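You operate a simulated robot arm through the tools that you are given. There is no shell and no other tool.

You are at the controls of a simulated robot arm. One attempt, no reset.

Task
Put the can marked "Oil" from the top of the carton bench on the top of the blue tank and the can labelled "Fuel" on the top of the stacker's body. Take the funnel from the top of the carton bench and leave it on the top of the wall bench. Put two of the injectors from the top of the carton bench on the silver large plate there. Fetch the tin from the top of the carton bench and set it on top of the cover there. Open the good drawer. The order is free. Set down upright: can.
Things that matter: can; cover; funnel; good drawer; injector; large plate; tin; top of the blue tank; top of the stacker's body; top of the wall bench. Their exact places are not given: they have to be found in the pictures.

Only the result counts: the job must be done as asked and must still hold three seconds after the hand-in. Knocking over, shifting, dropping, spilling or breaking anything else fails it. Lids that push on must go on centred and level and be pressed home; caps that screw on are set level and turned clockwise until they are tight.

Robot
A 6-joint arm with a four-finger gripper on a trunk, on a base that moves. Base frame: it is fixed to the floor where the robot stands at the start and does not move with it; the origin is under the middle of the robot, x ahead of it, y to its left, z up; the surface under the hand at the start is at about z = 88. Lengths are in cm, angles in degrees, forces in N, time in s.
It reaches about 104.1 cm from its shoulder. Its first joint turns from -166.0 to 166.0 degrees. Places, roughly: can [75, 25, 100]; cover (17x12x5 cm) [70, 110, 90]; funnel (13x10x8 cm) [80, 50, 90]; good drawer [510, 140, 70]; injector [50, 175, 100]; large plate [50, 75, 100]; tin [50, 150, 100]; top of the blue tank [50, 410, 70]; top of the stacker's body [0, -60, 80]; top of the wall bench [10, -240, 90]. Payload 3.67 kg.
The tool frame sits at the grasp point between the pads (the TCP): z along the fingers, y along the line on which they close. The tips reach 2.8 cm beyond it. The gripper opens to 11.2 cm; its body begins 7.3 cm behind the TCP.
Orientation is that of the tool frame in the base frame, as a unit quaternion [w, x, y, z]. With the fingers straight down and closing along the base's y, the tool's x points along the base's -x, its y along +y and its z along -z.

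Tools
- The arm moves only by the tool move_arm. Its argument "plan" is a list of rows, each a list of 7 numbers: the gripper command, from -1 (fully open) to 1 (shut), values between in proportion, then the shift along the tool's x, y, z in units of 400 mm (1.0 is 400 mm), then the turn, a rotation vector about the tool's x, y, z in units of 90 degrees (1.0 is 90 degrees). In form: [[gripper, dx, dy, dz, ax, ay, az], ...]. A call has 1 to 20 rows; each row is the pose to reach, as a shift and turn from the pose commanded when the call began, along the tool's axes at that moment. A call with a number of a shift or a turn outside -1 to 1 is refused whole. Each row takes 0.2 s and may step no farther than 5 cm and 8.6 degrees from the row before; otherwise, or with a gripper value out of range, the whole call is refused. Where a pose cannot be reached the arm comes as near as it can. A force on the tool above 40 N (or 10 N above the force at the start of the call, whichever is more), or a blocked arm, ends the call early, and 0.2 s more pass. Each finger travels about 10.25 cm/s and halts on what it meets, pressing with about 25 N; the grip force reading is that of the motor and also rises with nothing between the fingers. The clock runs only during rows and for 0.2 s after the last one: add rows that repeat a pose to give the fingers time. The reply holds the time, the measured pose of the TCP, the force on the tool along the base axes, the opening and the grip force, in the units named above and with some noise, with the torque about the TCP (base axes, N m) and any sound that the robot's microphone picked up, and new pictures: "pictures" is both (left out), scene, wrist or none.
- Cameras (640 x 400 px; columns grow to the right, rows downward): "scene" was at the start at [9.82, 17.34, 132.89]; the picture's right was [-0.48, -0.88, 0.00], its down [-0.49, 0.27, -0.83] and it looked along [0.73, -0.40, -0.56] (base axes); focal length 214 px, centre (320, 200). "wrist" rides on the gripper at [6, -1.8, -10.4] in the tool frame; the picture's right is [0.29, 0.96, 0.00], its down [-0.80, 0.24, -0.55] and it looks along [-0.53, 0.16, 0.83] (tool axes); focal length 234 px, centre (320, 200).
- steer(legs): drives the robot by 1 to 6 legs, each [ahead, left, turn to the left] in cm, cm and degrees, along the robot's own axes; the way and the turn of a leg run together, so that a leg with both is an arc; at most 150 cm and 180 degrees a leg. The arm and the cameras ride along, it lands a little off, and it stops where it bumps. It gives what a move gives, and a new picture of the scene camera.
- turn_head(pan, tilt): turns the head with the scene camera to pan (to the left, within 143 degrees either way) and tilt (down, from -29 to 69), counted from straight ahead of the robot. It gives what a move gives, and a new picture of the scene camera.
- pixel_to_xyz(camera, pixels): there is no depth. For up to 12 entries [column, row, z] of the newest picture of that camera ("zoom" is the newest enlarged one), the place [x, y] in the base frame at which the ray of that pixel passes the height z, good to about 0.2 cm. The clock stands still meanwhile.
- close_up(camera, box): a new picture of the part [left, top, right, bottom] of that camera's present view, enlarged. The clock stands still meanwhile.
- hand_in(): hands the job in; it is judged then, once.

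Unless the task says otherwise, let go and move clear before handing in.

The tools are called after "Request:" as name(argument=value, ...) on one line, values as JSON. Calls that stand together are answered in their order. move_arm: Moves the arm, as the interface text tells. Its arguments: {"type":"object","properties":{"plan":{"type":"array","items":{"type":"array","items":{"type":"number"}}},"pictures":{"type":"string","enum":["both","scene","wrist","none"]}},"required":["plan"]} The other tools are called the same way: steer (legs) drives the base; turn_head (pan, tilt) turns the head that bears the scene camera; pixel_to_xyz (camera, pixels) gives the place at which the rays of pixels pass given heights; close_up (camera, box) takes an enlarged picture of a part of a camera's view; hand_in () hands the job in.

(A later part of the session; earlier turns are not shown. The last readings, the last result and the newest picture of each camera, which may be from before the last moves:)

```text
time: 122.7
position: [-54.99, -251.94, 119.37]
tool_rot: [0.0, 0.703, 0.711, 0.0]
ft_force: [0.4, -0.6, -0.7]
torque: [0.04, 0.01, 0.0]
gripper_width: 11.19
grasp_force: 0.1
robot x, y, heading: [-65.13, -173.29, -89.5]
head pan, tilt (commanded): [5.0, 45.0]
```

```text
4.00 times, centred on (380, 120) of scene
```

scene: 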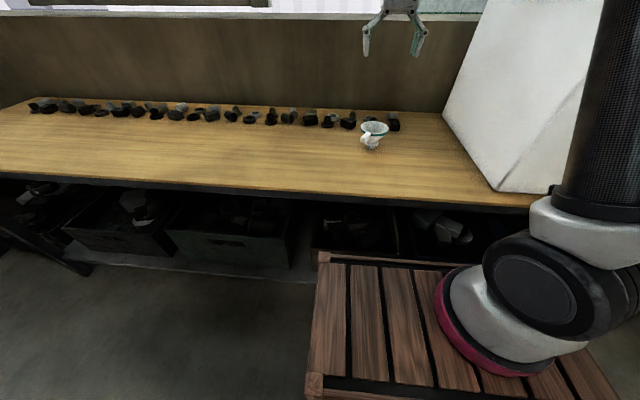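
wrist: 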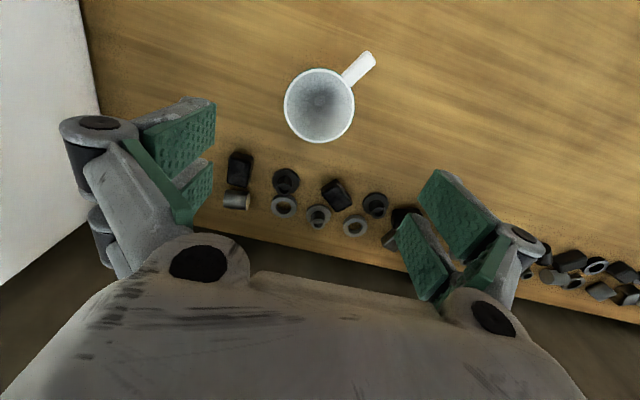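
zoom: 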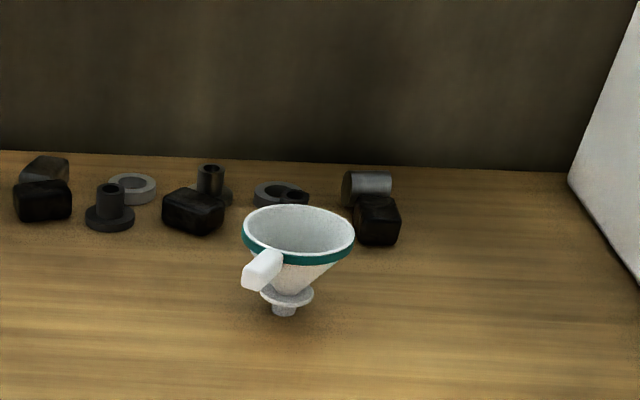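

The funnel stands on the wall bench. I'll pull the arm back and drive back to the carton bench, further left, for the tin and injectors.

Request:
move_arm(plan=[[-1, 0.1, 0, 0, 0, 0, 0], [-1, 0.2, 0, 0, 0, 0, 0], [-1, 0.3, 0, 0, 0, 0, 0], [-1, 0.4, 0, 0, 0, 0, 0]], pictures="none")

Request:
steer(legs=[[-48, 0, 0], [0, -42, 0], [-120, 0, 0], [-55, 0, 0], [0, 0, 89.4]])

Request:
turn_head(pan=40, tilt=35)

```text
time: 123.7
position: [-55.35, -236.17, 119.22]
tool_rot: [0.0, 0.703, 0.711, 0.0]
ft_force: [0.8, -1.7, -0.7]
torque: [0.03, 0.02, -0.01]
gripper_width: 11.2
grasp_force: 0.2
robot x, y, heading: [-65.44, -173.23, -89.5]
head pan, tilt (commanded): [5.0, 45.0]
```

```text
time: 140.9
position: [-44.66, 59.41, 119.35]
tool_rot: [0.0, 0.0, 1.0, 0.0]
ft_force: [0.7, 0.8, -0.5]
torque: [-0.01, 0.04, 0.02]
gripper_width: 11.21
grasp_force: 0.0
robot x, y, heading: [-108.04, 49.34, -0.1]
head pan, tilt (commanded): [5.0, 45.0]
```

scene: 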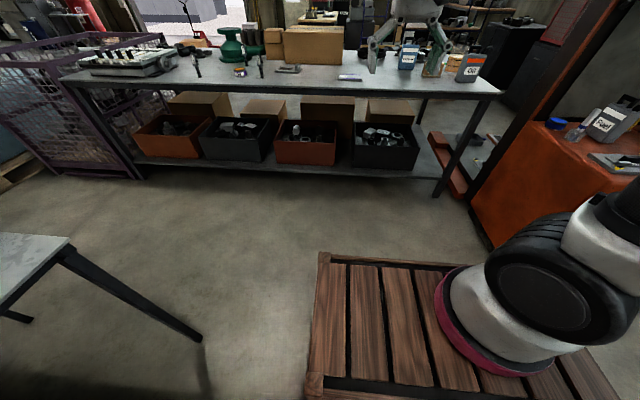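

```text
time: 142.0
position: [-44.7, 59.32, 119.25]
tool_rot: [0.0, 0.0, 1.0, 0.0]
ft_force: [0.0, -0.2, -0.2]
torque: [-0.01, 0.02, -0.01]
gripper_width: 11.18
grasp_force: 0.0
robot x, y, heading: [-107.56, 49.79, 0.1]
head pan, tilt (commanded): [40.0, 35.0]
```

scene: 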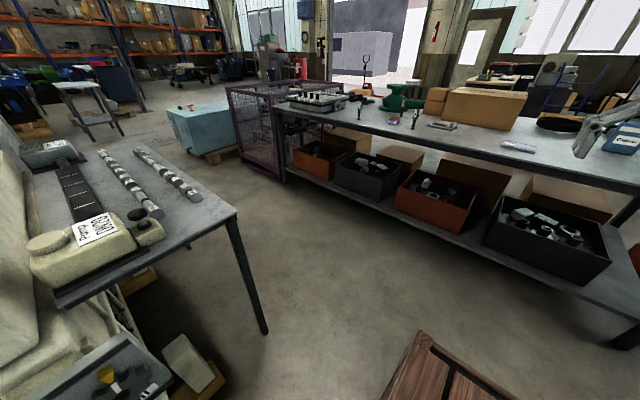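

The engine and its side table are on the left; I'll check their closest corner, the purple crate, and the blue tank.

Request:
pixel_to_xyz(camera="scene", pixels=[[265, 333, 0], [236, 212, 90], [236, 212, 85], [245, 160, 0], [280, 180, 0], [168, 110, 70], [229, 100, 70], [238, 128, 70], [196, 125, 70], [205, 155, 0], [110, 135, 0], [186, 248, 0]])

Request:
close_up(camera="scene", box=[140, 60, 460, 200])

```text
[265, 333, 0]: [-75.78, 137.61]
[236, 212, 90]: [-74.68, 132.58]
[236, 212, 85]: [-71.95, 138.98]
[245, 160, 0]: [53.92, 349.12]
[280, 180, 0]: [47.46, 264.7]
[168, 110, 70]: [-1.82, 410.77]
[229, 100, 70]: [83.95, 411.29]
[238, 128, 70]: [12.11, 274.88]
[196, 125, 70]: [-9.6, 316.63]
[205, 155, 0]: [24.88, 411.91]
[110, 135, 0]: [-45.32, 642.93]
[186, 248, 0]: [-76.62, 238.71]
```

```text
2.00 times, centred on (300, 130) of scene
```

zoom: 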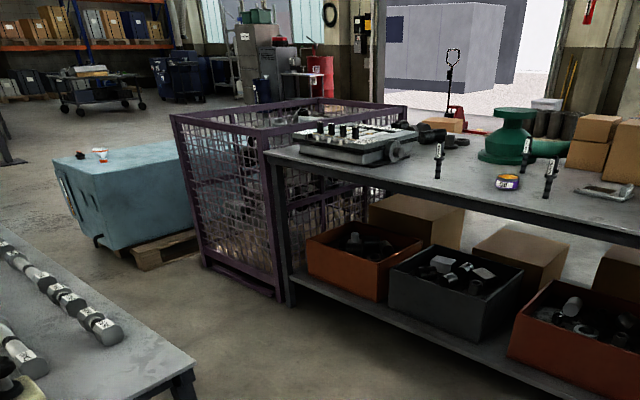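

The corridor between the engine's side table and the bench is about 115 cm wide. I'll go ahead, then strafe left to y ≈ 112, then close up to the bench.

Request:
steer(legs=[[85, 0, 0], [0, 62, 0], [14, 0, 0]])

Request:
turn_head(pan=0, tilt=50)

```text
time: 150.4
position: [52.59, 120.01, 119.23]
tool_rot: [0.0, 0.005, 1.0, -0.001]
ft_force: [-0.2, -0.1, 0.6]
torque: [0.04, -0.02, 0.0]
gripper_width: 11.17
grasp_force: 0.1
robot x, y, heading: [-10.86, 111.42, -0.7]
head pan, tilt (commanded): [40.0, 35.0]
```

scene: 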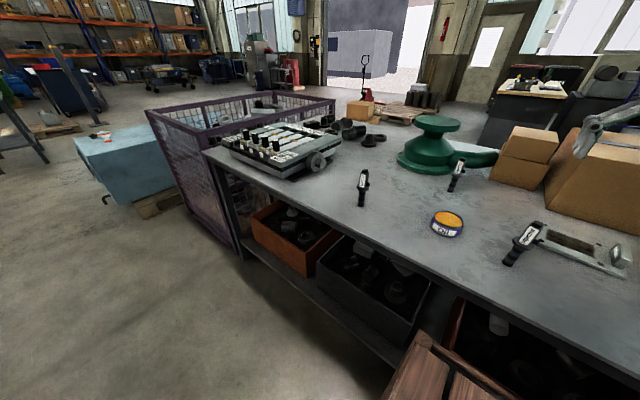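

```text
time: 151.4
position: [52.5, 120.25, 119.3]
tool_rot: [0.0, 0.006, 1.0, 0.0]
ft_force: [-0.3, 0.4, -0.2]
torque: [0.0, 0.0, 0.0]
gripper_width: 11.17
grasp_force: 0.1
robot x, y, heading: [-10.61, 110.95, -0.4]
head pan, tilt (commanded): [0.0, 50.0]
```

scene: 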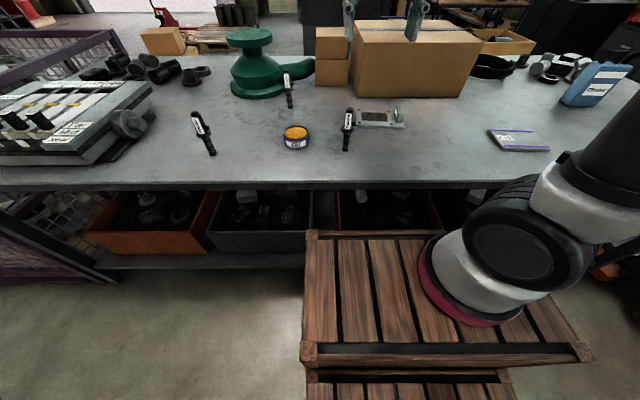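

The three injectors seem to be standing upright, around the tin at (296,137). Zooming in.

Request:
close_up(camera="scene", box=[170, 60, 430, 200])

Request:
close_up(camera="wrist", box=[0, 0, 640, 400])

```text
2.46 times, centred on (300, 130) of scene
```

zoom: 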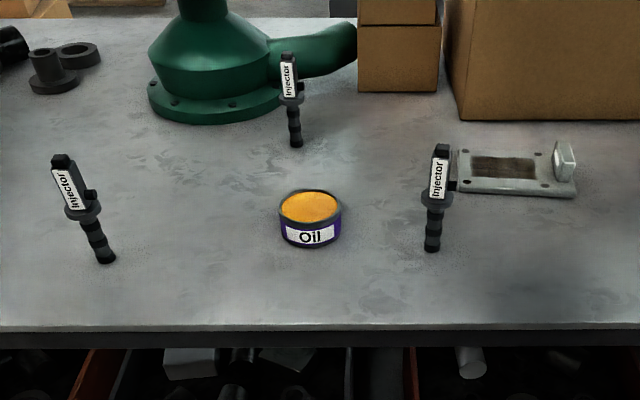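

```text
1.00 times, centred on (320, 200) of wrist (not enlarged: the box is as wide or as high as the picture)
```

zoom: 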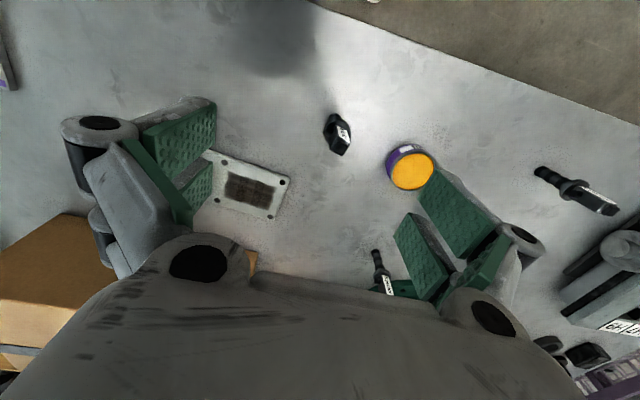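

The injectors stand upright on narrow tips; the tin and the cover are clearly visible. I'll triangulate the tin, the injectors and the cover.

Request:
pixel_to_xyz(camera="scene", pixels=[[295.9, 132.8, 92], [295.9, 132.8, 93], [282.9, 132.8, 92], [308.9, 132.8, 92], [296, 149, 88], [213, 155, 88], [346, 150, 88], [290.5, 108, 88], [195, 114, 101], [350, 109, 101], [287, 73, 101], [404, 121, 90]])

Request:
pixel_to_xyz(camera="wrist", pixels=[[411, 170, 92], [411, 170, 93], [388, 166, 92], [434, 172, 92], [413, 150, 92], [407, 190, 92], [340, 120, 101], [340, 150, 101], [610, 210, 101], [540, 172, 88], [376, 255, 88], [390, 285, 101]])

```text
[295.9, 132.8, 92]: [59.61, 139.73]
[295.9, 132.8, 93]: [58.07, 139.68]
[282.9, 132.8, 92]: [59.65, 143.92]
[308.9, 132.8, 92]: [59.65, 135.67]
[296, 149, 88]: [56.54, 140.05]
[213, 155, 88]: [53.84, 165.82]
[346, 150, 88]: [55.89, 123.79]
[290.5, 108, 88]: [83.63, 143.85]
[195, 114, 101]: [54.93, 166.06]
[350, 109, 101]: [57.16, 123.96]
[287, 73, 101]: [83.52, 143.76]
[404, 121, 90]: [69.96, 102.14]
```

```text
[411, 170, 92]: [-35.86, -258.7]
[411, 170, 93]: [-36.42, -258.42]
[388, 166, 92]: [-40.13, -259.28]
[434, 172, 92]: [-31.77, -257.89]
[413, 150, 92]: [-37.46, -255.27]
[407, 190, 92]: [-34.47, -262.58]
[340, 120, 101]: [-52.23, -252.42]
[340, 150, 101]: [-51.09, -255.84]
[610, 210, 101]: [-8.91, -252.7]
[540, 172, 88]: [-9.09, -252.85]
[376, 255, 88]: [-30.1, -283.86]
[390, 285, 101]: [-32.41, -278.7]
```

The scene gives the tin at ≈ [60.5, 139.8], radius ≈ 4.1, and the injectors at [56,124], [54,166] and [83.6,144]. I'll hover over the tin for a fresh wrist view.

Request:
move_arm(plan=[[-1, -0.05, 0.12, 0.01, 0, 0, 0], [-1, -0.1, 0.24, 0.02, 0, 0, 0], [-1, -0.15, 0.36, 0.03, 0, 0, 0], [-1, -0.2, 0.4875, 0.05, 0, 0, 0], [-1, -0.2, 0.4875, 0.05, 0, 0, 0]], pictures="wrist")

```text
refused: row 1 steps farther than a row can; nothing moved
```

Request:
move_arm(plan=[[-1, -0.04, 0.1, 0.01, 0, 0, 0], [-1, -0.08, 0.2, 0.02, 0, 0, 0], [-1, -0.12, 0.3, 0.03, 0, 0, 0], [-1, -0.16, 0.4, 0.04, 0, 0, 0], [-1, -0.2, 0.4875, 0.05, 0, 0, 0], [-1, -0.2, 0.4875, 0.05, 0, 0, 0]], pictures="wrist")

```text
time: 152.8
position: [60.93, 139.71, 117.24]
tool_rot: [0.0, 0.006, 1.0, 0.0]
ft_force: [0.6, 0.4, -0.3]
torque: [0.01, 0.01, -0.03]
gripper_width: 11.19
grasp_force: 0.1
robot x, y, heading: [-10.3, 111.17, -0.7]
head pan, tilt (commanded): [0.0, 50.0]
```

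wrist: 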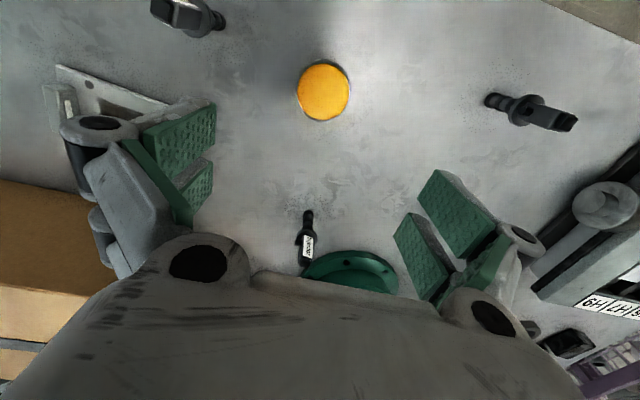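

Request:
pixel_to_xyz(camera="wrist", pixels=[[323, 92, 92], [297, 94, 92], [350, 90, 92], [322, 61, 92], [325, 121, 92], [323, 92, 91], [213, 28, 88], [170, 8, 101], [490, 100, 88], [568, 122, 101], [308, 215, 88], [305, 250, 101]])

Request:
close_up(camera="wrist", box=[260, 40, 390, 140])

```text
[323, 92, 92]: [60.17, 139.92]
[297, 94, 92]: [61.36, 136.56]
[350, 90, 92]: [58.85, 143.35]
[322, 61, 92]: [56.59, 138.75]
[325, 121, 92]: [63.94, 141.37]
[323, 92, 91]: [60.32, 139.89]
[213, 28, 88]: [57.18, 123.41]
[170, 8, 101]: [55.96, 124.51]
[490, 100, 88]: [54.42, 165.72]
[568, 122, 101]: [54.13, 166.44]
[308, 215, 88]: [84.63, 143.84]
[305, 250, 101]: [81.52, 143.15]
```

```text
4.00 times, centred on (325, 90) of wrist
```

zoom: 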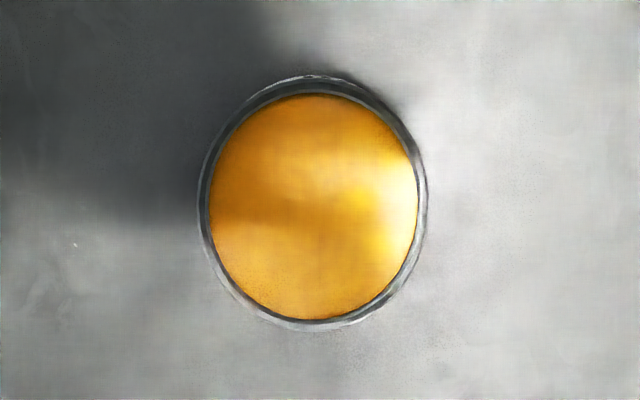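

The tin's centre is ≈ [60.2, 139.9] with diameter ≈ 7.9. Before grasping it, I'll hover over the cover to measure where the tin must go.

Request:
move_arm(plan=[[-1, -0.04, -0.09, 0, 0, 0, 0], [-1, -0.08, -0.18, 0, 0, 0, 0], [-1, -0.12, -0.27, 0, 0, 0, 0], [-1, -0.16, -0.36, 0, 0, 0, 0], [-1, -0.2, -0.45, 0, 0, 0, 0], [-1, -0.24, -0.54, 0, 0, 0, 0], [-1, -0.28, -0.63, 0, 0, 0, 0], [-1, -0.32, -0.72, 0, 0, 0, 0], [-1, -0.32, -0.72, 0, 0, 0, 0]], pictures="wrist")

Request:
close_up(camera="scene", box=[330, 80, 430, 150])

```text
time: 154.8
position: [73.25, 110.67, 117.41]
tool_rot: [0.0, 0.005, 1.0, 0.0]
ft_force: [-0.1, -0.1, -0.4]
torque: [-0.01, 0.0, -0.03]
gripper_width: 11.19
grasp_force: 0.1
robot x, y, heading: [-10.3, 111.33, -0.6]
head pan, tilt (commanded): [0.0, 50.0]
```

wrist: 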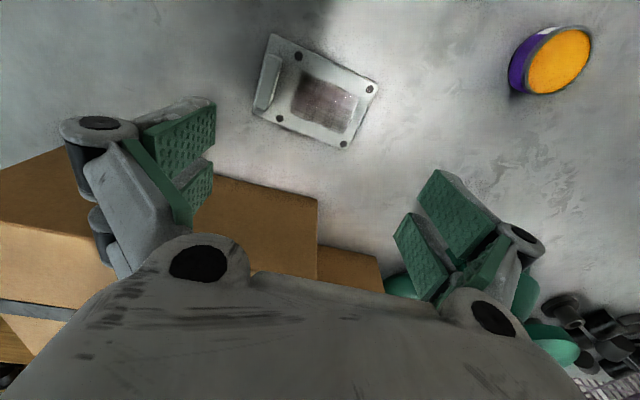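

```text
5.71 times, centred on (380, 115) of scene
```

zoom: 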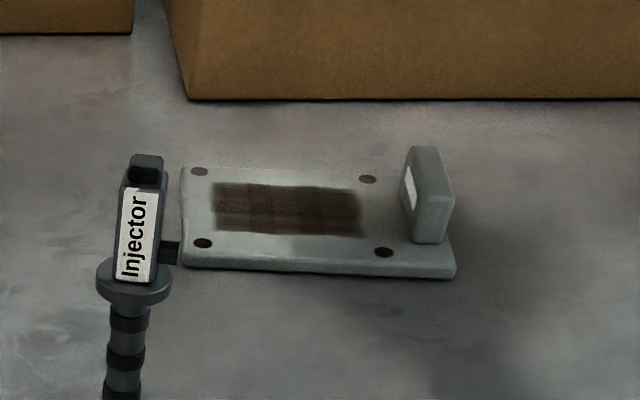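

The cover is a flat plate with an upright tab at its −y end. Measuring its corners.

Request:
pixel_to_xyz(camera="wrist", pixels=[[271, 34, 89], [380, 86, 89], [345, 148, 89], [253, 112, 89], [299, 56, 89], [370, 89, 89], [343, 143, 89], [280, 118, 89], [325, 101, 89], [278, 62, 92], [262, 108, 92]])

Request:
close_up(camera="wrist", box=[230, 20, 410, 160])

```text
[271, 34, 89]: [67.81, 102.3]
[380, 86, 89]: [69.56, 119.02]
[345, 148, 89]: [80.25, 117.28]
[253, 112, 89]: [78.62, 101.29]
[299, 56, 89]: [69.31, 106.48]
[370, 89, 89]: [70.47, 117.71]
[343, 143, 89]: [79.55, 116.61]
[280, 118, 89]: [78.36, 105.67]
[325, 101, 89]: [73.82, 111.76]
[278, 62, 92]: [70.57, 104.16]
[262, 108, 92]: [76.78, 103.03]
```

```text
2.86 times, centred on (320, 90) of wrist
```

zoom: 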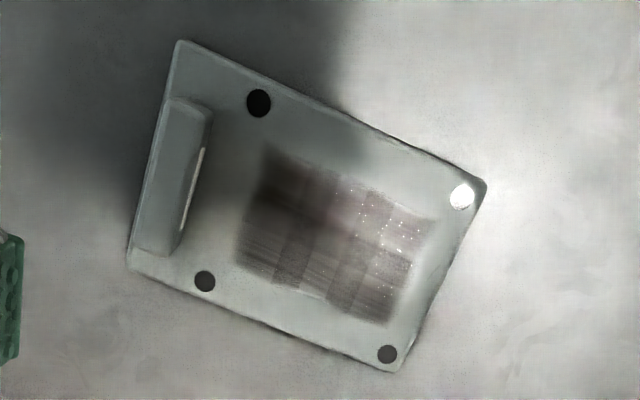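

The flat area's centre is ≈ [74.4, 112]; the tab at y < 105 would obstruct fingers closing along y, so I'll grip the tin closing along x. Rotating and hovering over the tin.

Request:
move_arm(plan=[[-1, 0.028, 0.06, 0, 0, 0, 0.083], [-1, 0.056, 0.12, 0, 0, 0, 0.166], [-1, 0.084, 0.18, 0, 0, 0, 0.249], [-1, 0.112, 0.24, 0, 0, 0, 0.332], [-1, 0.14, 0.3, 0, 0, 0, 0.415], [-1, 0.168, 0.36, 0, 0, 0, 0.498], [-1, 0.196, 0.42, 0, 0, 0, 0.581], [-1, 0.224, 0.48, 0, 0, 0, 0.664], [-1, 0.252, 0.54, 0, 0, 0, 0.747], [-1, 0.28, 0.6, 0, 0, 0, 0.83], [-1, 0.308, 0.66, 0.03, 0, 0, 0.913], [-1, 0.3335, 0.727, 0.075, 0, 0, 0.9937], [-1, 0.3335, 0.727, 0.075, 0, 0, 0.9937]], pictures="both")

```text
time: 157.6
position: [60.26, 139.89, 114.34]
tool_rot: [0.0, 0.708, 0.706, -0.001]
ft_force: [0.0, 0.0, -1.0]
torque: [-0.02, 0.03, -0.03]
gripper_width: 11.2
grasp_force: 0.0
robot x, y, heading: [-10.8, 111.37, -0.9]
head pan, tilt (commanded): [0.0, 50.0]
```

scene: 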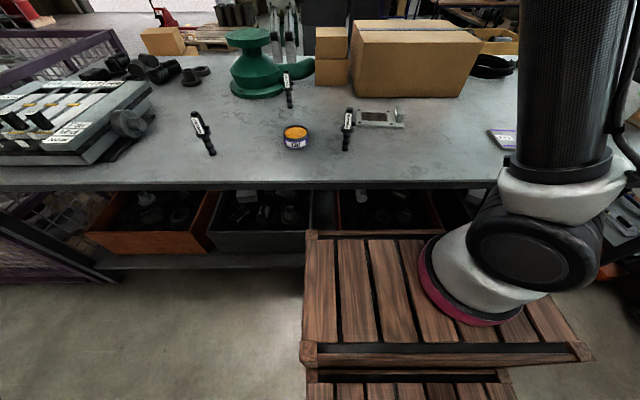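
wrist: 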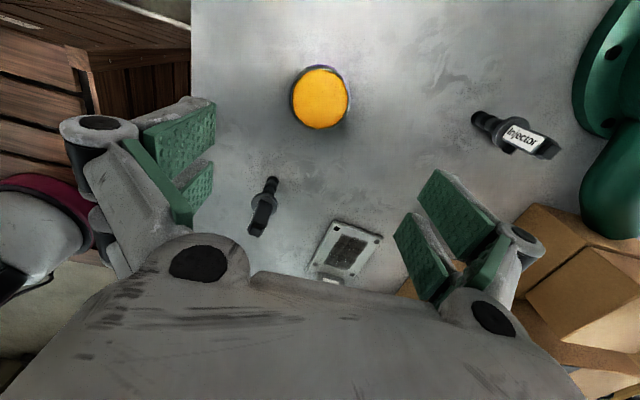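

Request:
pixel_to_xyz(camera="wrist", pixels=[[320, 97, 92], [290, 97, 92], [350, 97, 92], [318, 65, 92], [321, 129, 92], [320, 97, 91.5]])

Request:
close_up(camera="wrist", box=[260, 40, 390, 150])

```text
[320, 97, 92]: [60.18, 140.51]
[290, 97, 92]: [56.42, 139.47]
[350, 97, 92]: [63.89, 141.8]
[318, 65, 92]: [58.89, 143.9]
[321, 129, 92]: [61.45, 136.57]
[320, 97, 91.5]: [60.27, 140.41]
```

```text
3.64 times, centred on (325, 95) of wrist
```

zoom: 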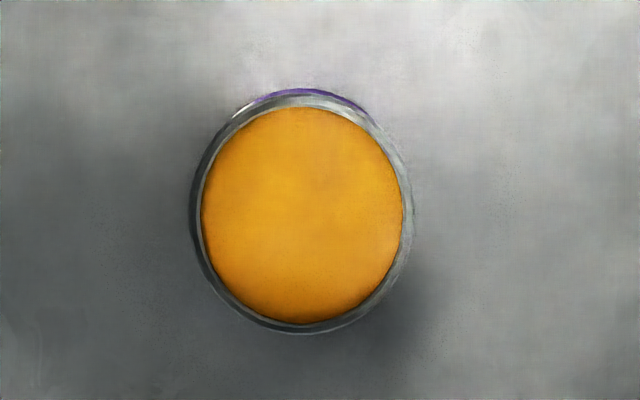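

Centre confirmed at ≈ [60.2, 140.1]. Descending around the tin.

Request:
move_arm(plan=[[-1, 0.005, 0, 0.1, 0, 0, 0], [-1, 0.005, 0, 0.2, 0, 0, 0], [-1, 0.005, 0, 0.3, 0, 0, 0], [-1, 0.005, 0, 0.4, 0, 0, 0], [-1, 0.005, 0, 0.48, 0, 0, 0], [-1, 0.005, 0, 0.53, 0, 0, 0], [-1, 0.005, 0, 0.558, 0, 0, 0], [-1, 0.005, 0, 0.558, 0, 0, 0]])

```text
time: 159.4
position: [60.01, 140.13, 91.83]
tool_rot: [0.0, 0.707, 0.707, 0.001]
ft_force: [-0.3, 0.8, -0.1]
torque: [0.01, 0.02, 0.01]
gripper_width: 11.2
grasp_force: 0.1
robot x, y, heading: [-10.6, 111.34, -0.7]
head pan, tilt (commanded): [0.0, 50.0]
```

scene: 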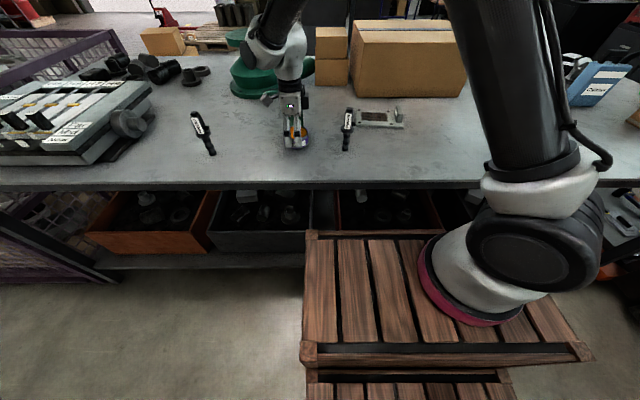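
wrist: 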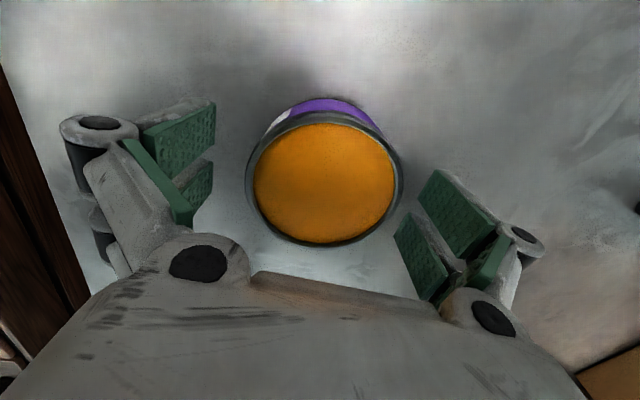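

Request:
move_arm(plan=[[-1, 0, 0.004, 0.01, 0, 0, 0], [-1, 0, 0.004, 0.01, 0, 0, 0], [-0.7, 0, 0.004, 0.01, 0, 0, 0], [-0.5, 0, 0.004, 0.01, 0, 0, 0], [-0.3, 0, 0.004, 0.01, 0, 0, 0], [0, 0, 0.004, 0.01, 0, 0, 0], [0, 0, 0.004, 0.01, 0, 0, 0]])

```text
time: 161.0
position: [60.39, 140.08, 91.55]
tool_rot: [0.001, 0.707, 0.707, 0.0]
ft_force: [1.7, 0.0, 4.1]
torque: [-0.04, -0.17, 0.02]
gripper_width: 7.85
grasp_force: 24.8
robot x, y, heading: [-11.03, 111.13, -0.8]
head pan, tilt (commanded): [0.0, 50.0]
```

scene: 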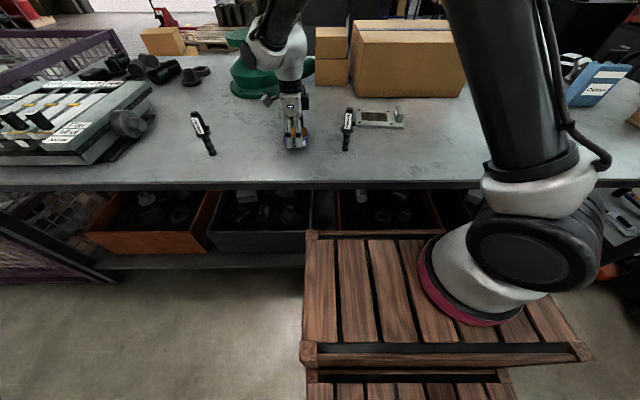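
wrist: 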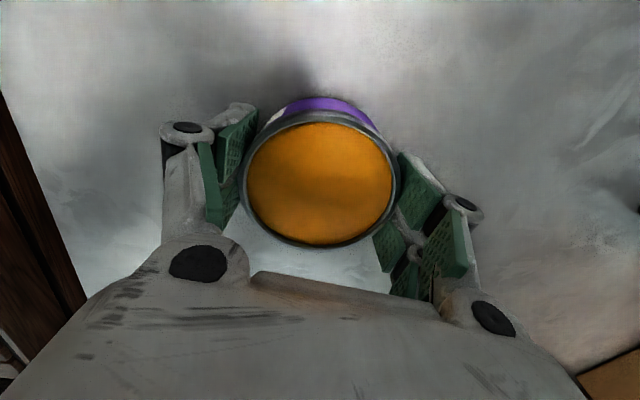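

Tin gripped (7.85 cm). Lifting it level.

Request:
move_arm(plan=[[0.2, 0, 0, -0.01, 0, 0, 0], [0.2, 0, 0, -0.03, 0, 0, 0], [0.2, 0, 0, -0.07, 0, 0, 0], [0.2, 0, 0, -0.13, 0, 0, 0], [0.2, 0, 0, -0.2, 0, 0, 0], [0.2, 0, 0, -0.28, 0, 0, 0], [0.2, 0, 0, -0.38, 0, 0, 0], [0.2, 0, 0, -0.48, 0, 0, 0], [0.2, 0, 0, -0.52, 0, 0, 0], [0.2, 0, 0, -0.52, 0, 0, 0]])

```text
time: 163.2
position: [60.41, 140.11, 112.29]
tool_rot: [0.0, 0.707, 0.707, 0.0]
ft_force: [0.1, 0.2, -4.1]
torque: [-0.02, 0.02, -0.03]
gripper_width: 7.85
grasp_force: 25.3
robot x, y, heading: [-10.64, 111.23, -0.6]
head pan, tilt (commanded): [0.0, 50.0]
```

scene: 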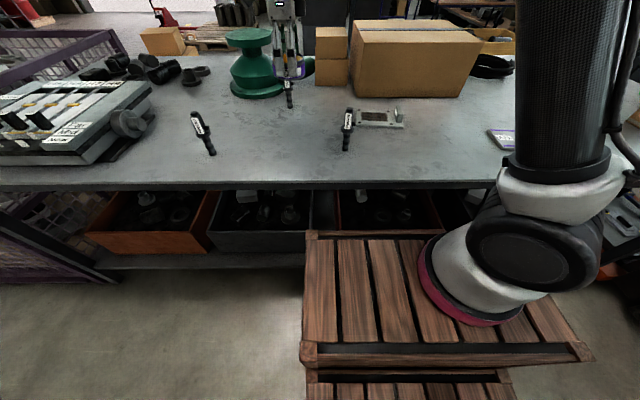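
wrist: 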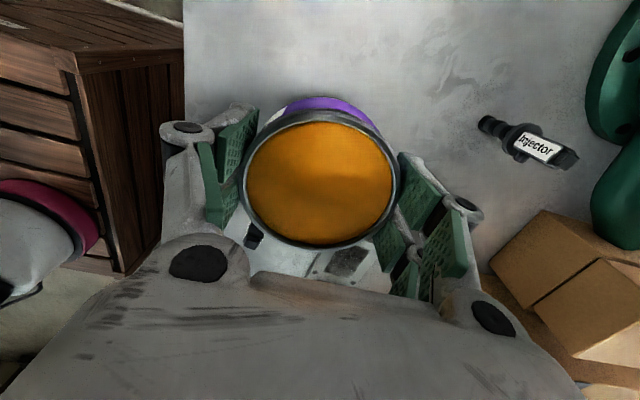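

The tin (≈ 4 N) is held level. Carrying it above the cover's flat area at [74.4, 112].

Request:
move_arm(plan=[[0.2, -0.09, 0.045, 0, 0, 0, 0], [0.2, -0.18, 0.09, 0, 0, 0, 0], [0.2, -0.27, 0.135, 0, 0, 0, 0], [0.2, -0.36, 0.18, 0, 0, 0, 0], [0.2, -0.45, 0.225, 0, 0, 0, 0], [0.2, -0.54, 0.27, 0, 0, 0, 0], [0.2, -0.62, 0.31, 0, 0, 0, 0], [0.2, -0.7025, 0.35, 0, 0, 0, 0], [0.2, -0.7025, 0.35, 0, 0, 0, 0]])

```text
time: 165.2
position: [74.51, 112.03, 112.46]
tool_rot: [0.001, 0.707, 0.707, 0.0]
ft_force: [-1.0, -0.6, -3.8]
torque: [-0.01, -0.04, 0.01]
gripper_width: 7.87
grasp_force: 25.0
robot x, y, heading: [-10.42, 111.01, -0.6]
head pan, tilt (commanded): [0.0, 50.0]
```

scene: 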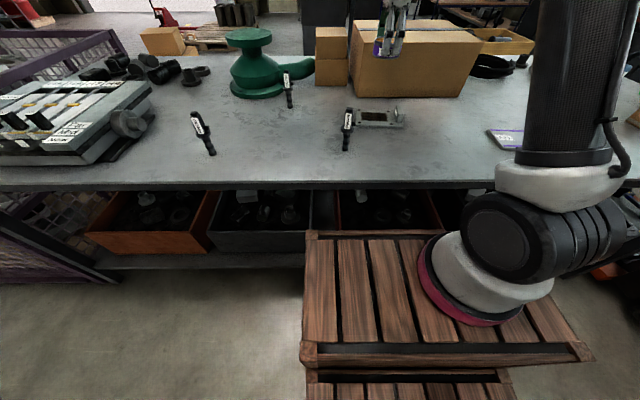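
wrist: 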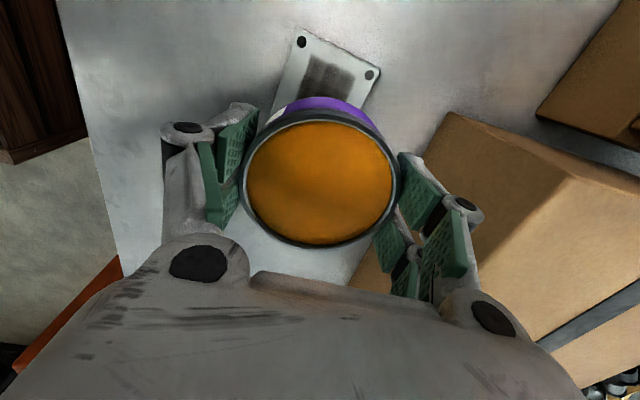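

Well positioned. Lowering to about 2 cm above the cover.

Request:
move_arm(plan=[[0.2, 0, 0, 0.1, 0, 0, 0], [0.2, 0, 0, 0.2, 0, 0, 0], [0.2, 0, 0, 0.3, 0, 0, 0], [0.2, 0, 0, 0.38, 0, 0, 0], [0.2, 0, 0, 0.43, 0, 0, 0], [0.2, 0, 0, 0.45, 0, 0, 0], [0.2, 0, 0, 0.45, 0, 0, 0]])

Request:
close_up(camera="scene", box=[330, 60, 450, 150])

```text
time: 166.8
position: [74.17, 111.98, 94.45]
tool_rot: [0.0, 0.706, 0.708, 0.0]
ft_force: [-0.1, -0.9, -3.0]
torque: [0.0, 0.02, 0.04]
gripper_width: 7.84
grasp_force: 24.7
robot x, y, heading: [-10.48, 111.1, -0.7]
head pan, tilt (commanded): [0.0, 50.0]
```

scene: 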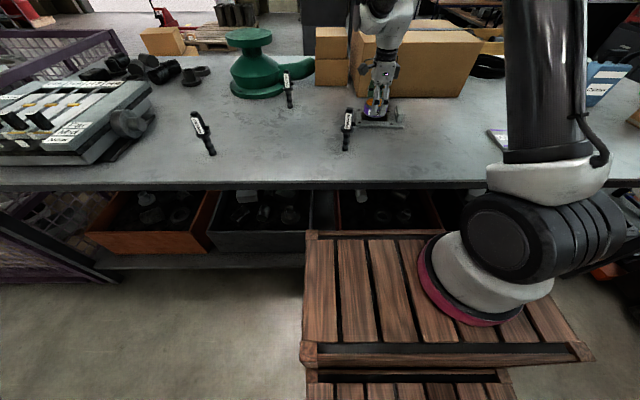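
wrist: 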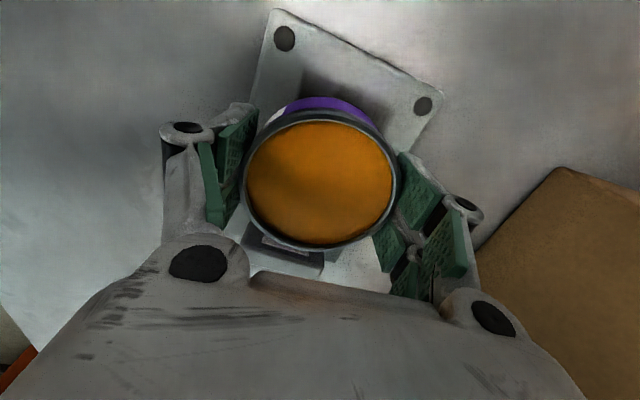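

```text
4.44 times, centred on (390, 105) of scene
```

zoom: 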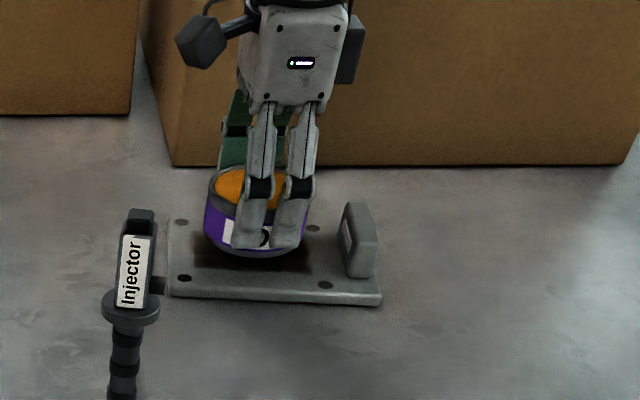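

The tin is centred over the plate and clear of the tab. Lowering in fine steps.

Request:
move_arm(plan=[[0.2, 0, 0, 0.012, 0, 0, 0], [0.2, 0, 0, 0.024, 0, 0, 0], [0.2, 0, 0, 0.032, 0, 0, 0], [0.2, 0, 0, 0.032, 0, 0, 0]], pictures="none")

```text
time: 167.8
position: [74.38, 111.84, 93.24]
tool_rot: [-0.001, 0.707, 0.707, 0.001]
ft_force: [-0.3, 0.0, -3.6]
torque: [0.0, 0.02, -0.03]
gripper_width: 7.83
grasp_force: 25.1
robot x, y, heading: [-10.5, 111.23, -0.5]
head pan, tilt (commanded): [0.0, 50.0]
```

Request:
move_arm(plan=[[0.2, 0, 0, 0.004, 0, 0, 0], [0.2, 0, 0, 0.008, 0, 0, 0], [0.2, 0, 0, 0.012, 0, 0, 0], [0.2, 0, 0, 0.012, 0, 0, 0]], pictures="none")

```text
time: 168.8
position: [74.43, 111.87, 92.76]
tool_rot: [-0.001, 0.707, 0.708, 0.001]
ft_force: [-3.5, 2.4, 7.5]
torque: [0.21, 0.28, 0.03]
gripper_width: 7.85
grasp_force: 24.9
robot x, y, heading: [-10.99, 111.22, -0.4]
head pan, tilt (commanded): [0.0, 50.0]
```

Contact felt (+7.5 N). I'll ease by half a millimetre and open.

Request:
move_arm(plan=[[0.2, 0, 0, -0.002, 0, 0, 0], [-0.3, 0, 0, -0.002, 0, 0, 0], [-0.45, 0, 0, -0.002, 0, 0, 0], [-0.6, 0, 0, -0.002, 0, 0, 0], [-0.75, 0, 0, -0.002, 0, 0, 0], [-0.75, 0, 0, -0.002, 0, 0, 0]])

```text
time: 170.2
position: [74.44, 112.02, 92.82]
tool_rot: [0.0, 0.708, 0.707, 0.0]
ft_force: [-0.2, 0.3, 1.1]
torque: [-0.01, 0.0, 0.03]
gripper_width: 9.8
grasp_force: 0.1
robot x, y, heading: [-10.58, 111.4, -0.5]
head pan, tilt (commanded): [0.0, 50.0]
```

scene: 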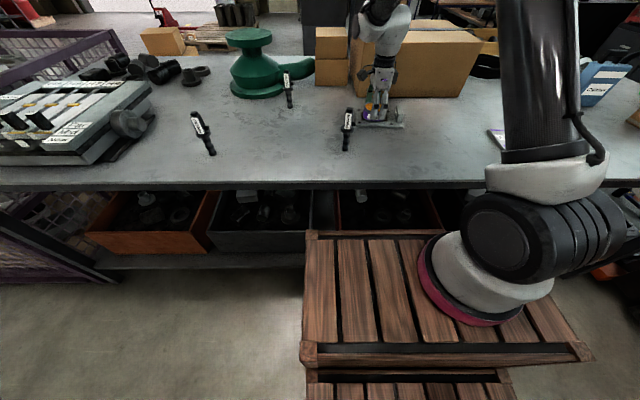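
wrist: 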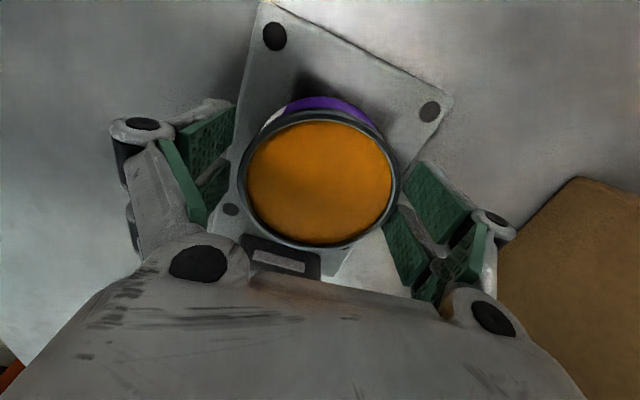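

The tin sits free on the cover. Rising straight up.

Request:
move_arm(plan=[[-0.75, 0, 0, -0.03, 0, 0, 0], [-0.85, 0, 0, -0.1, 0, 0, 0], [-1, 0, 0, -0.2, 0, 0, 0], [-1, 0, 0, -0.3, 0, 0, 0], [-1, 0, 0, -0.4, 0, 0, 0], [-1, 0, 0, -0.5, 0, 0, 0], [-1, 0, 0, -0.6, 0, 0, 0]])

Request:
close_up(camera="scene", box=[330, 60, 450, 150])

```text
time: 171.8
position: [74.57, 112.24, 116.48]
tool_rot: [-0.001, 0.707, 0.707, -0.001]
ft_force: [1.3, 0.1, -0.4]
torque: [0.04, 0.05, -0.02]
gripper_width: 11.2
grasp_force: 0.0
robot x, y, heading: [-10.86, 111.01, -0.6]
head pan, tilt (commanded): [0.0, 50.0]
```

scene: 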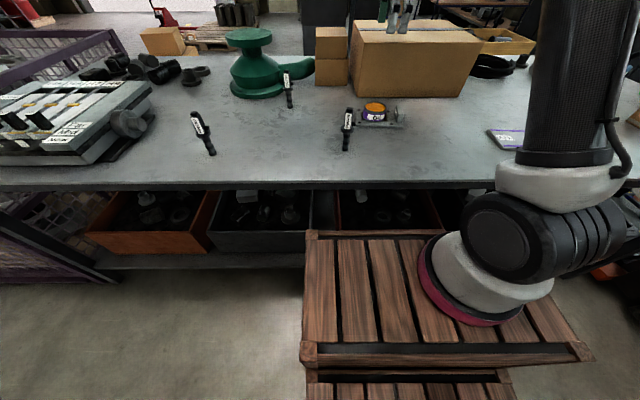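
wrist: 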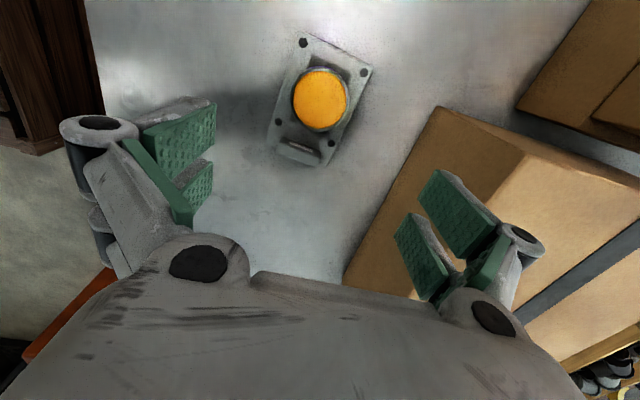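

```text
4.44 times, centred on (390, 105) of scene
```

zoom: 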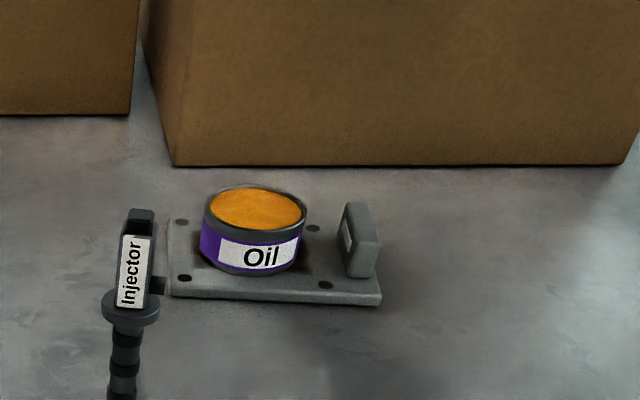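

The tin stands on the cover. Next, the nearer injector at [56,124]; I'll hover above it for a top view.

Request:
move_arm(plan=[[-1, 0.06, -0.09, 0, 0, 0, 0], [-1, 0.12, -0.18, 0, 0, 0, 0], [-1, 0.18, -0.27, 0.02, 0, 0, 0], [-1, 0.24, -0.36, 0.05, 0, 0, 0], [-1, 0.295, -0.45, 0.08, 0, 0, 0], [-1, 0.295, -0.45, 0.08, 0, 0, 0]], pictures="wrist")

Request:
close_up(camera="wrist", box=[230, 40, 430, 165])

```text
time: 173.2
position: [56.31, 123.8, 113.32]
tool_rot: [0.0, 0.707, 0.707, 0.001]
ft_force: [0.1, 0.4, 0.1]
torque: [0.04, -0.01, 0.01]
gripper_width: 11.19
grasp_force: 0.1
robot x, y, heading: [-10.62, 111.46, -0.5]
head pan, tilt (commanded): [0.0, 50.0]
```

wrist: 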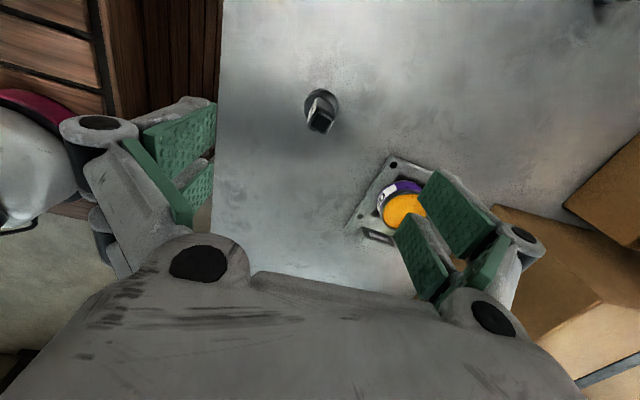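

```text
3.20 times, centred on (330, 102) of wrist
```

zoom: 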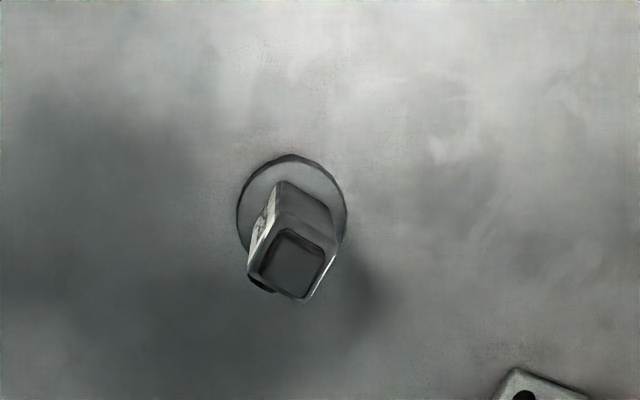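

Request:
pixel_to_xyz(camera="zoom", pixels=[[292, 210, 95], [237, 215, 95], [347, 205, 95], [291, 154, 95], [297, 263, 101.5], [297, 263, 100.5], [248, 275, 101.5], [306, 302, 101.5], [337, 250, 101.5], [283, 222, 101.5]])

Request:
close_up(camera="scene", box=[310, 90, 390, 160])

```text
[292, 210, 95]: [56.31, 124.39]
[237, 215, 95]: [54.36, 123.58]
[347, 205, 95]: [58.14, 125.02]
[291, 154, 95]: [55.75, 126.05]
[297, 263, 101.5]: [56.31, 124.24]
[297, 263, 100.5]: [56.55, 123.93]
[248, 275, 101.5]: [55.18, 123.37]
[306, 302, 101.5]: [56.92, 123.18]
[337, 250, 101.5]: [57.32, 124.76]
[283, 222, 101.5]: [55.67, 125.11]
```

```text
5.71 times, centred on (350, 125) of scene
```

zoom: 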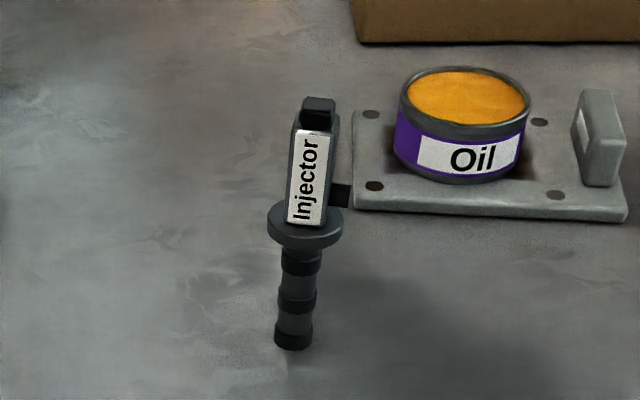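

Request:
pixel_to_xyz(camera="scene", pixels=[[347.4, 129.4, 94], [347.4, 129.4, 93], [346.5, 131.6, 93], [349, 110.5, 101], [349, 110.5, 102], [347, 129, 95], [345.3, 150.4, 88]])

```text
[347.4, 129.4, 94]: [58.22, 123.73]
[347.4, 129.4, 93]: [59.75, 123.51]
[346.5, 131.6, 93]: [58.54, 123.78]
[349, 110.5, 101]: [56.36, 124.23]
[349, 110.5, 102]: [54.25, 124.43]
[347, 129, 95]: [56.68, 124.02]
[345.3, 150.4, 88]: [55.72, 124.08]
```

Injector A's axis is at [56.3, 124.2]; its 2 cm block spans z 95.5–101 above the flange. I'll descend to z = 98.8 so that the tips stay above the flange.

Request:
move_arm(plan=[[-1, 0.01, 0, 0.08, 0, 0, 0], [-1, 0.01, 0, 0.16, 0, 0, 0], [-1, 0.01, 0, 0.24, 0, 0, 0], [-1, 0.01, 0, 0.3, 0, 0, 0], [-1, 0.01, 0, 0.34, 0, 0, 0], [-1, 0.01, 0, 0.363, 0, 0, 0], [-1, 0.01, 0, 0.363, 0, 0, 0]])

Request:
close_up(camera="scene", box=[310, 70, 390, 160])

```text
time: 174.8
position: [56.25, 124.07, 98.89]
tool_rot: [0.0, 0.708, 0.707, -0.001]
ft_force: [1.0, 0.2, 0.4]
torque: [-0.03, 0.0, 0.01]
gripper_width: 11.2
grasp_force: 0.0
robot x, y, heading: [-10.86, 110.92, -0.7]
head pan, tilt (commanded): [0.0, 50.0]
```

scene: 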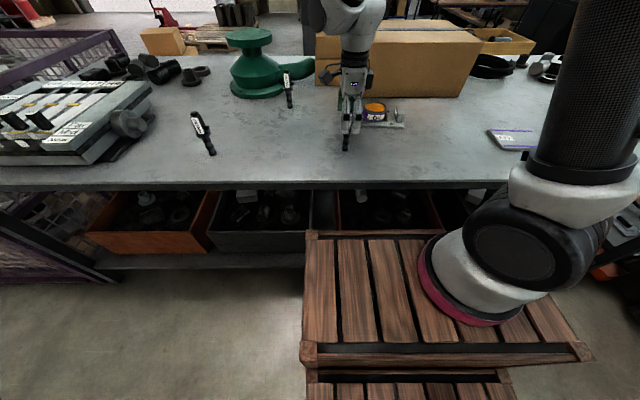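
wrist: 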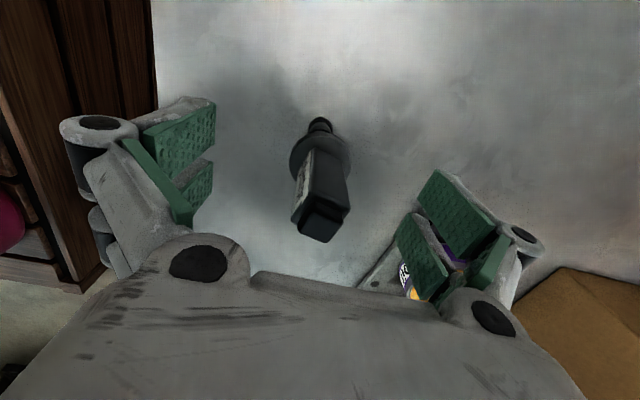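

```text
4.44 times, centred on (350, 115) of scene
```

zoom: 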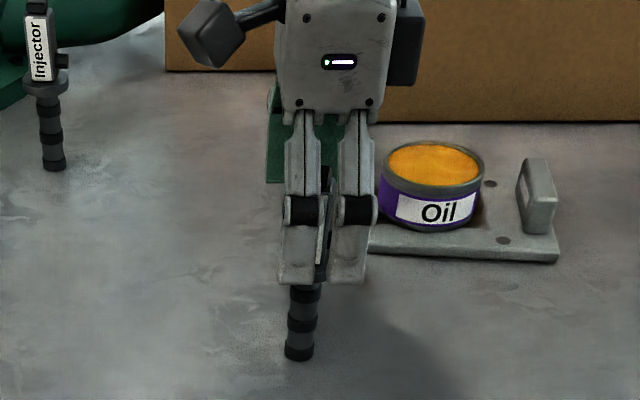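

The fingers bracket the block symmetrically. Closing slowly.

Request:
move_arm(plan=[[-0.4, 0, 0, 0, 0, 0, 0], [0, 0, 0, 0, 0, 0, 0], [0.3, 0, 0, 0, 0, 0, 0], [0.42, 0, 0, 0, 0, 0, 0], [0.5, 0, 0, 0, 0, 0, 0], [0.56, 0, 0, 0, 0, 0, 0], [0.62, 0, 0, 0, 0, 0, 0], [0.7, 0, 0, 0, 0, 0, 0], [0.9, 0, 0, 0, 0, 0, 0], [0.9, 0, 0, 0, 0, 0, 0]])

Request:
close_up(camera="scene", box=[310, 70, 390, 160])

```text
time: 177.0
position: [56.37, 124.12, 98.93]
tool_rot: [0.0, 0.707, 0.707, 0.0]
ft_force: [1.0, -0.4, 0.9]
torque: [-0.02, -0.03, 0.0]
gripper_width: 2.18
grasp_force: 25.4
robot x, y, heading: [-10.86, 110.84, -0.7]
head pan, tilt (commanded): [0.0, 50.0]
```

scene: 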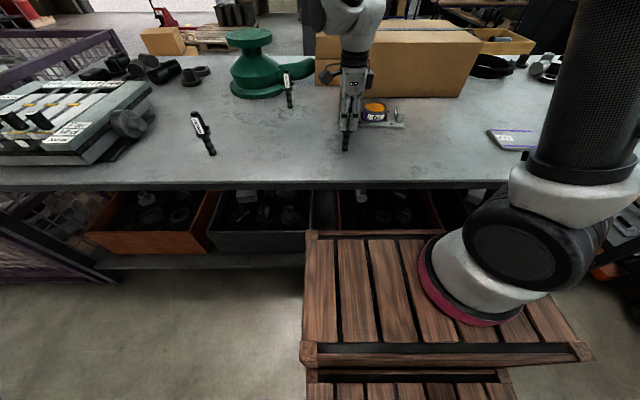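
wrist: 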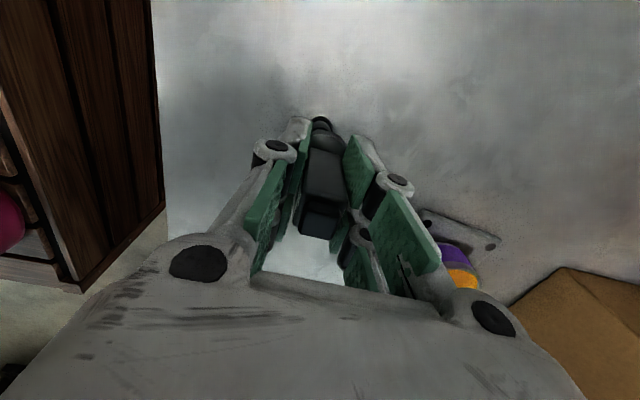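

```text
4.44 times, centred on (350, 115) of scene
```

zoom: 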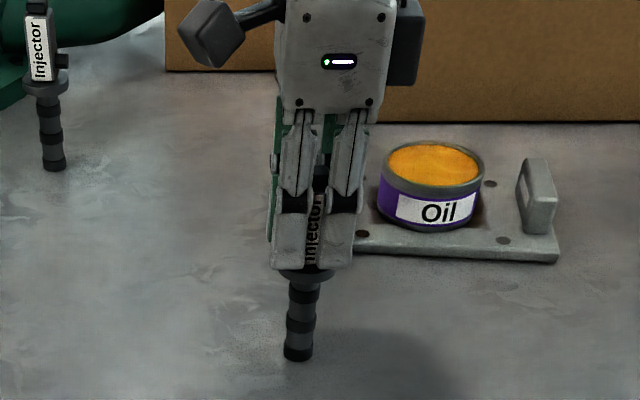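

The injector is held at 2.18 cm, straight. Lifting.

Request:
move_arm(plan=[[0.9, 0, 0, -0.01, 0, 0, 0], [0.9, 0, 0, -0.03, 0, 0, 0], [0.9, 0, 0, -0.07, 0, 0, 0], [0.9, 0, 0, -0.13, 0, 0, 0], [0.9, 0, 0, -0.2, 0, 0, 0], [0.9, 0, 0, -0.28, 0, 0, 0], [0.9, 0, 0, -0.36, 0, 0, 0], [0.9, 0, 0, -0.42, 0, 0, 0], [0.9, 0, 0, -0.42, 0, 0, 0]])

```text
time: 179.0
position: [56.17, 123.99, 115.83]
tool_rot: [0.0, 0.707, 0.707, -0.001]
ft_force: [-0.1, -0.1, -3.6]
torque: [0.0, 0.01, 0.0]
gripper_width: 2.2
grasp_force: 24.5
robot x, y, heading: [-10.52, 111.11, -0.7]
head pan, tilt (commanded): [0.0, 50.0]
```

scene: 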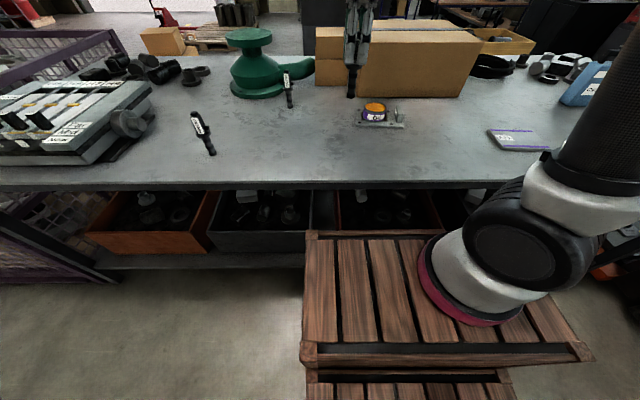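
wrist: 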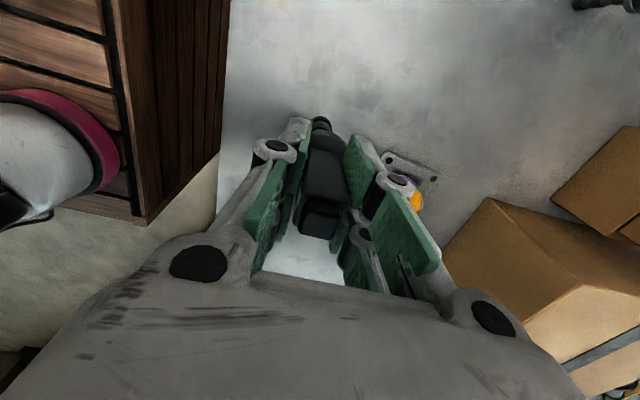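

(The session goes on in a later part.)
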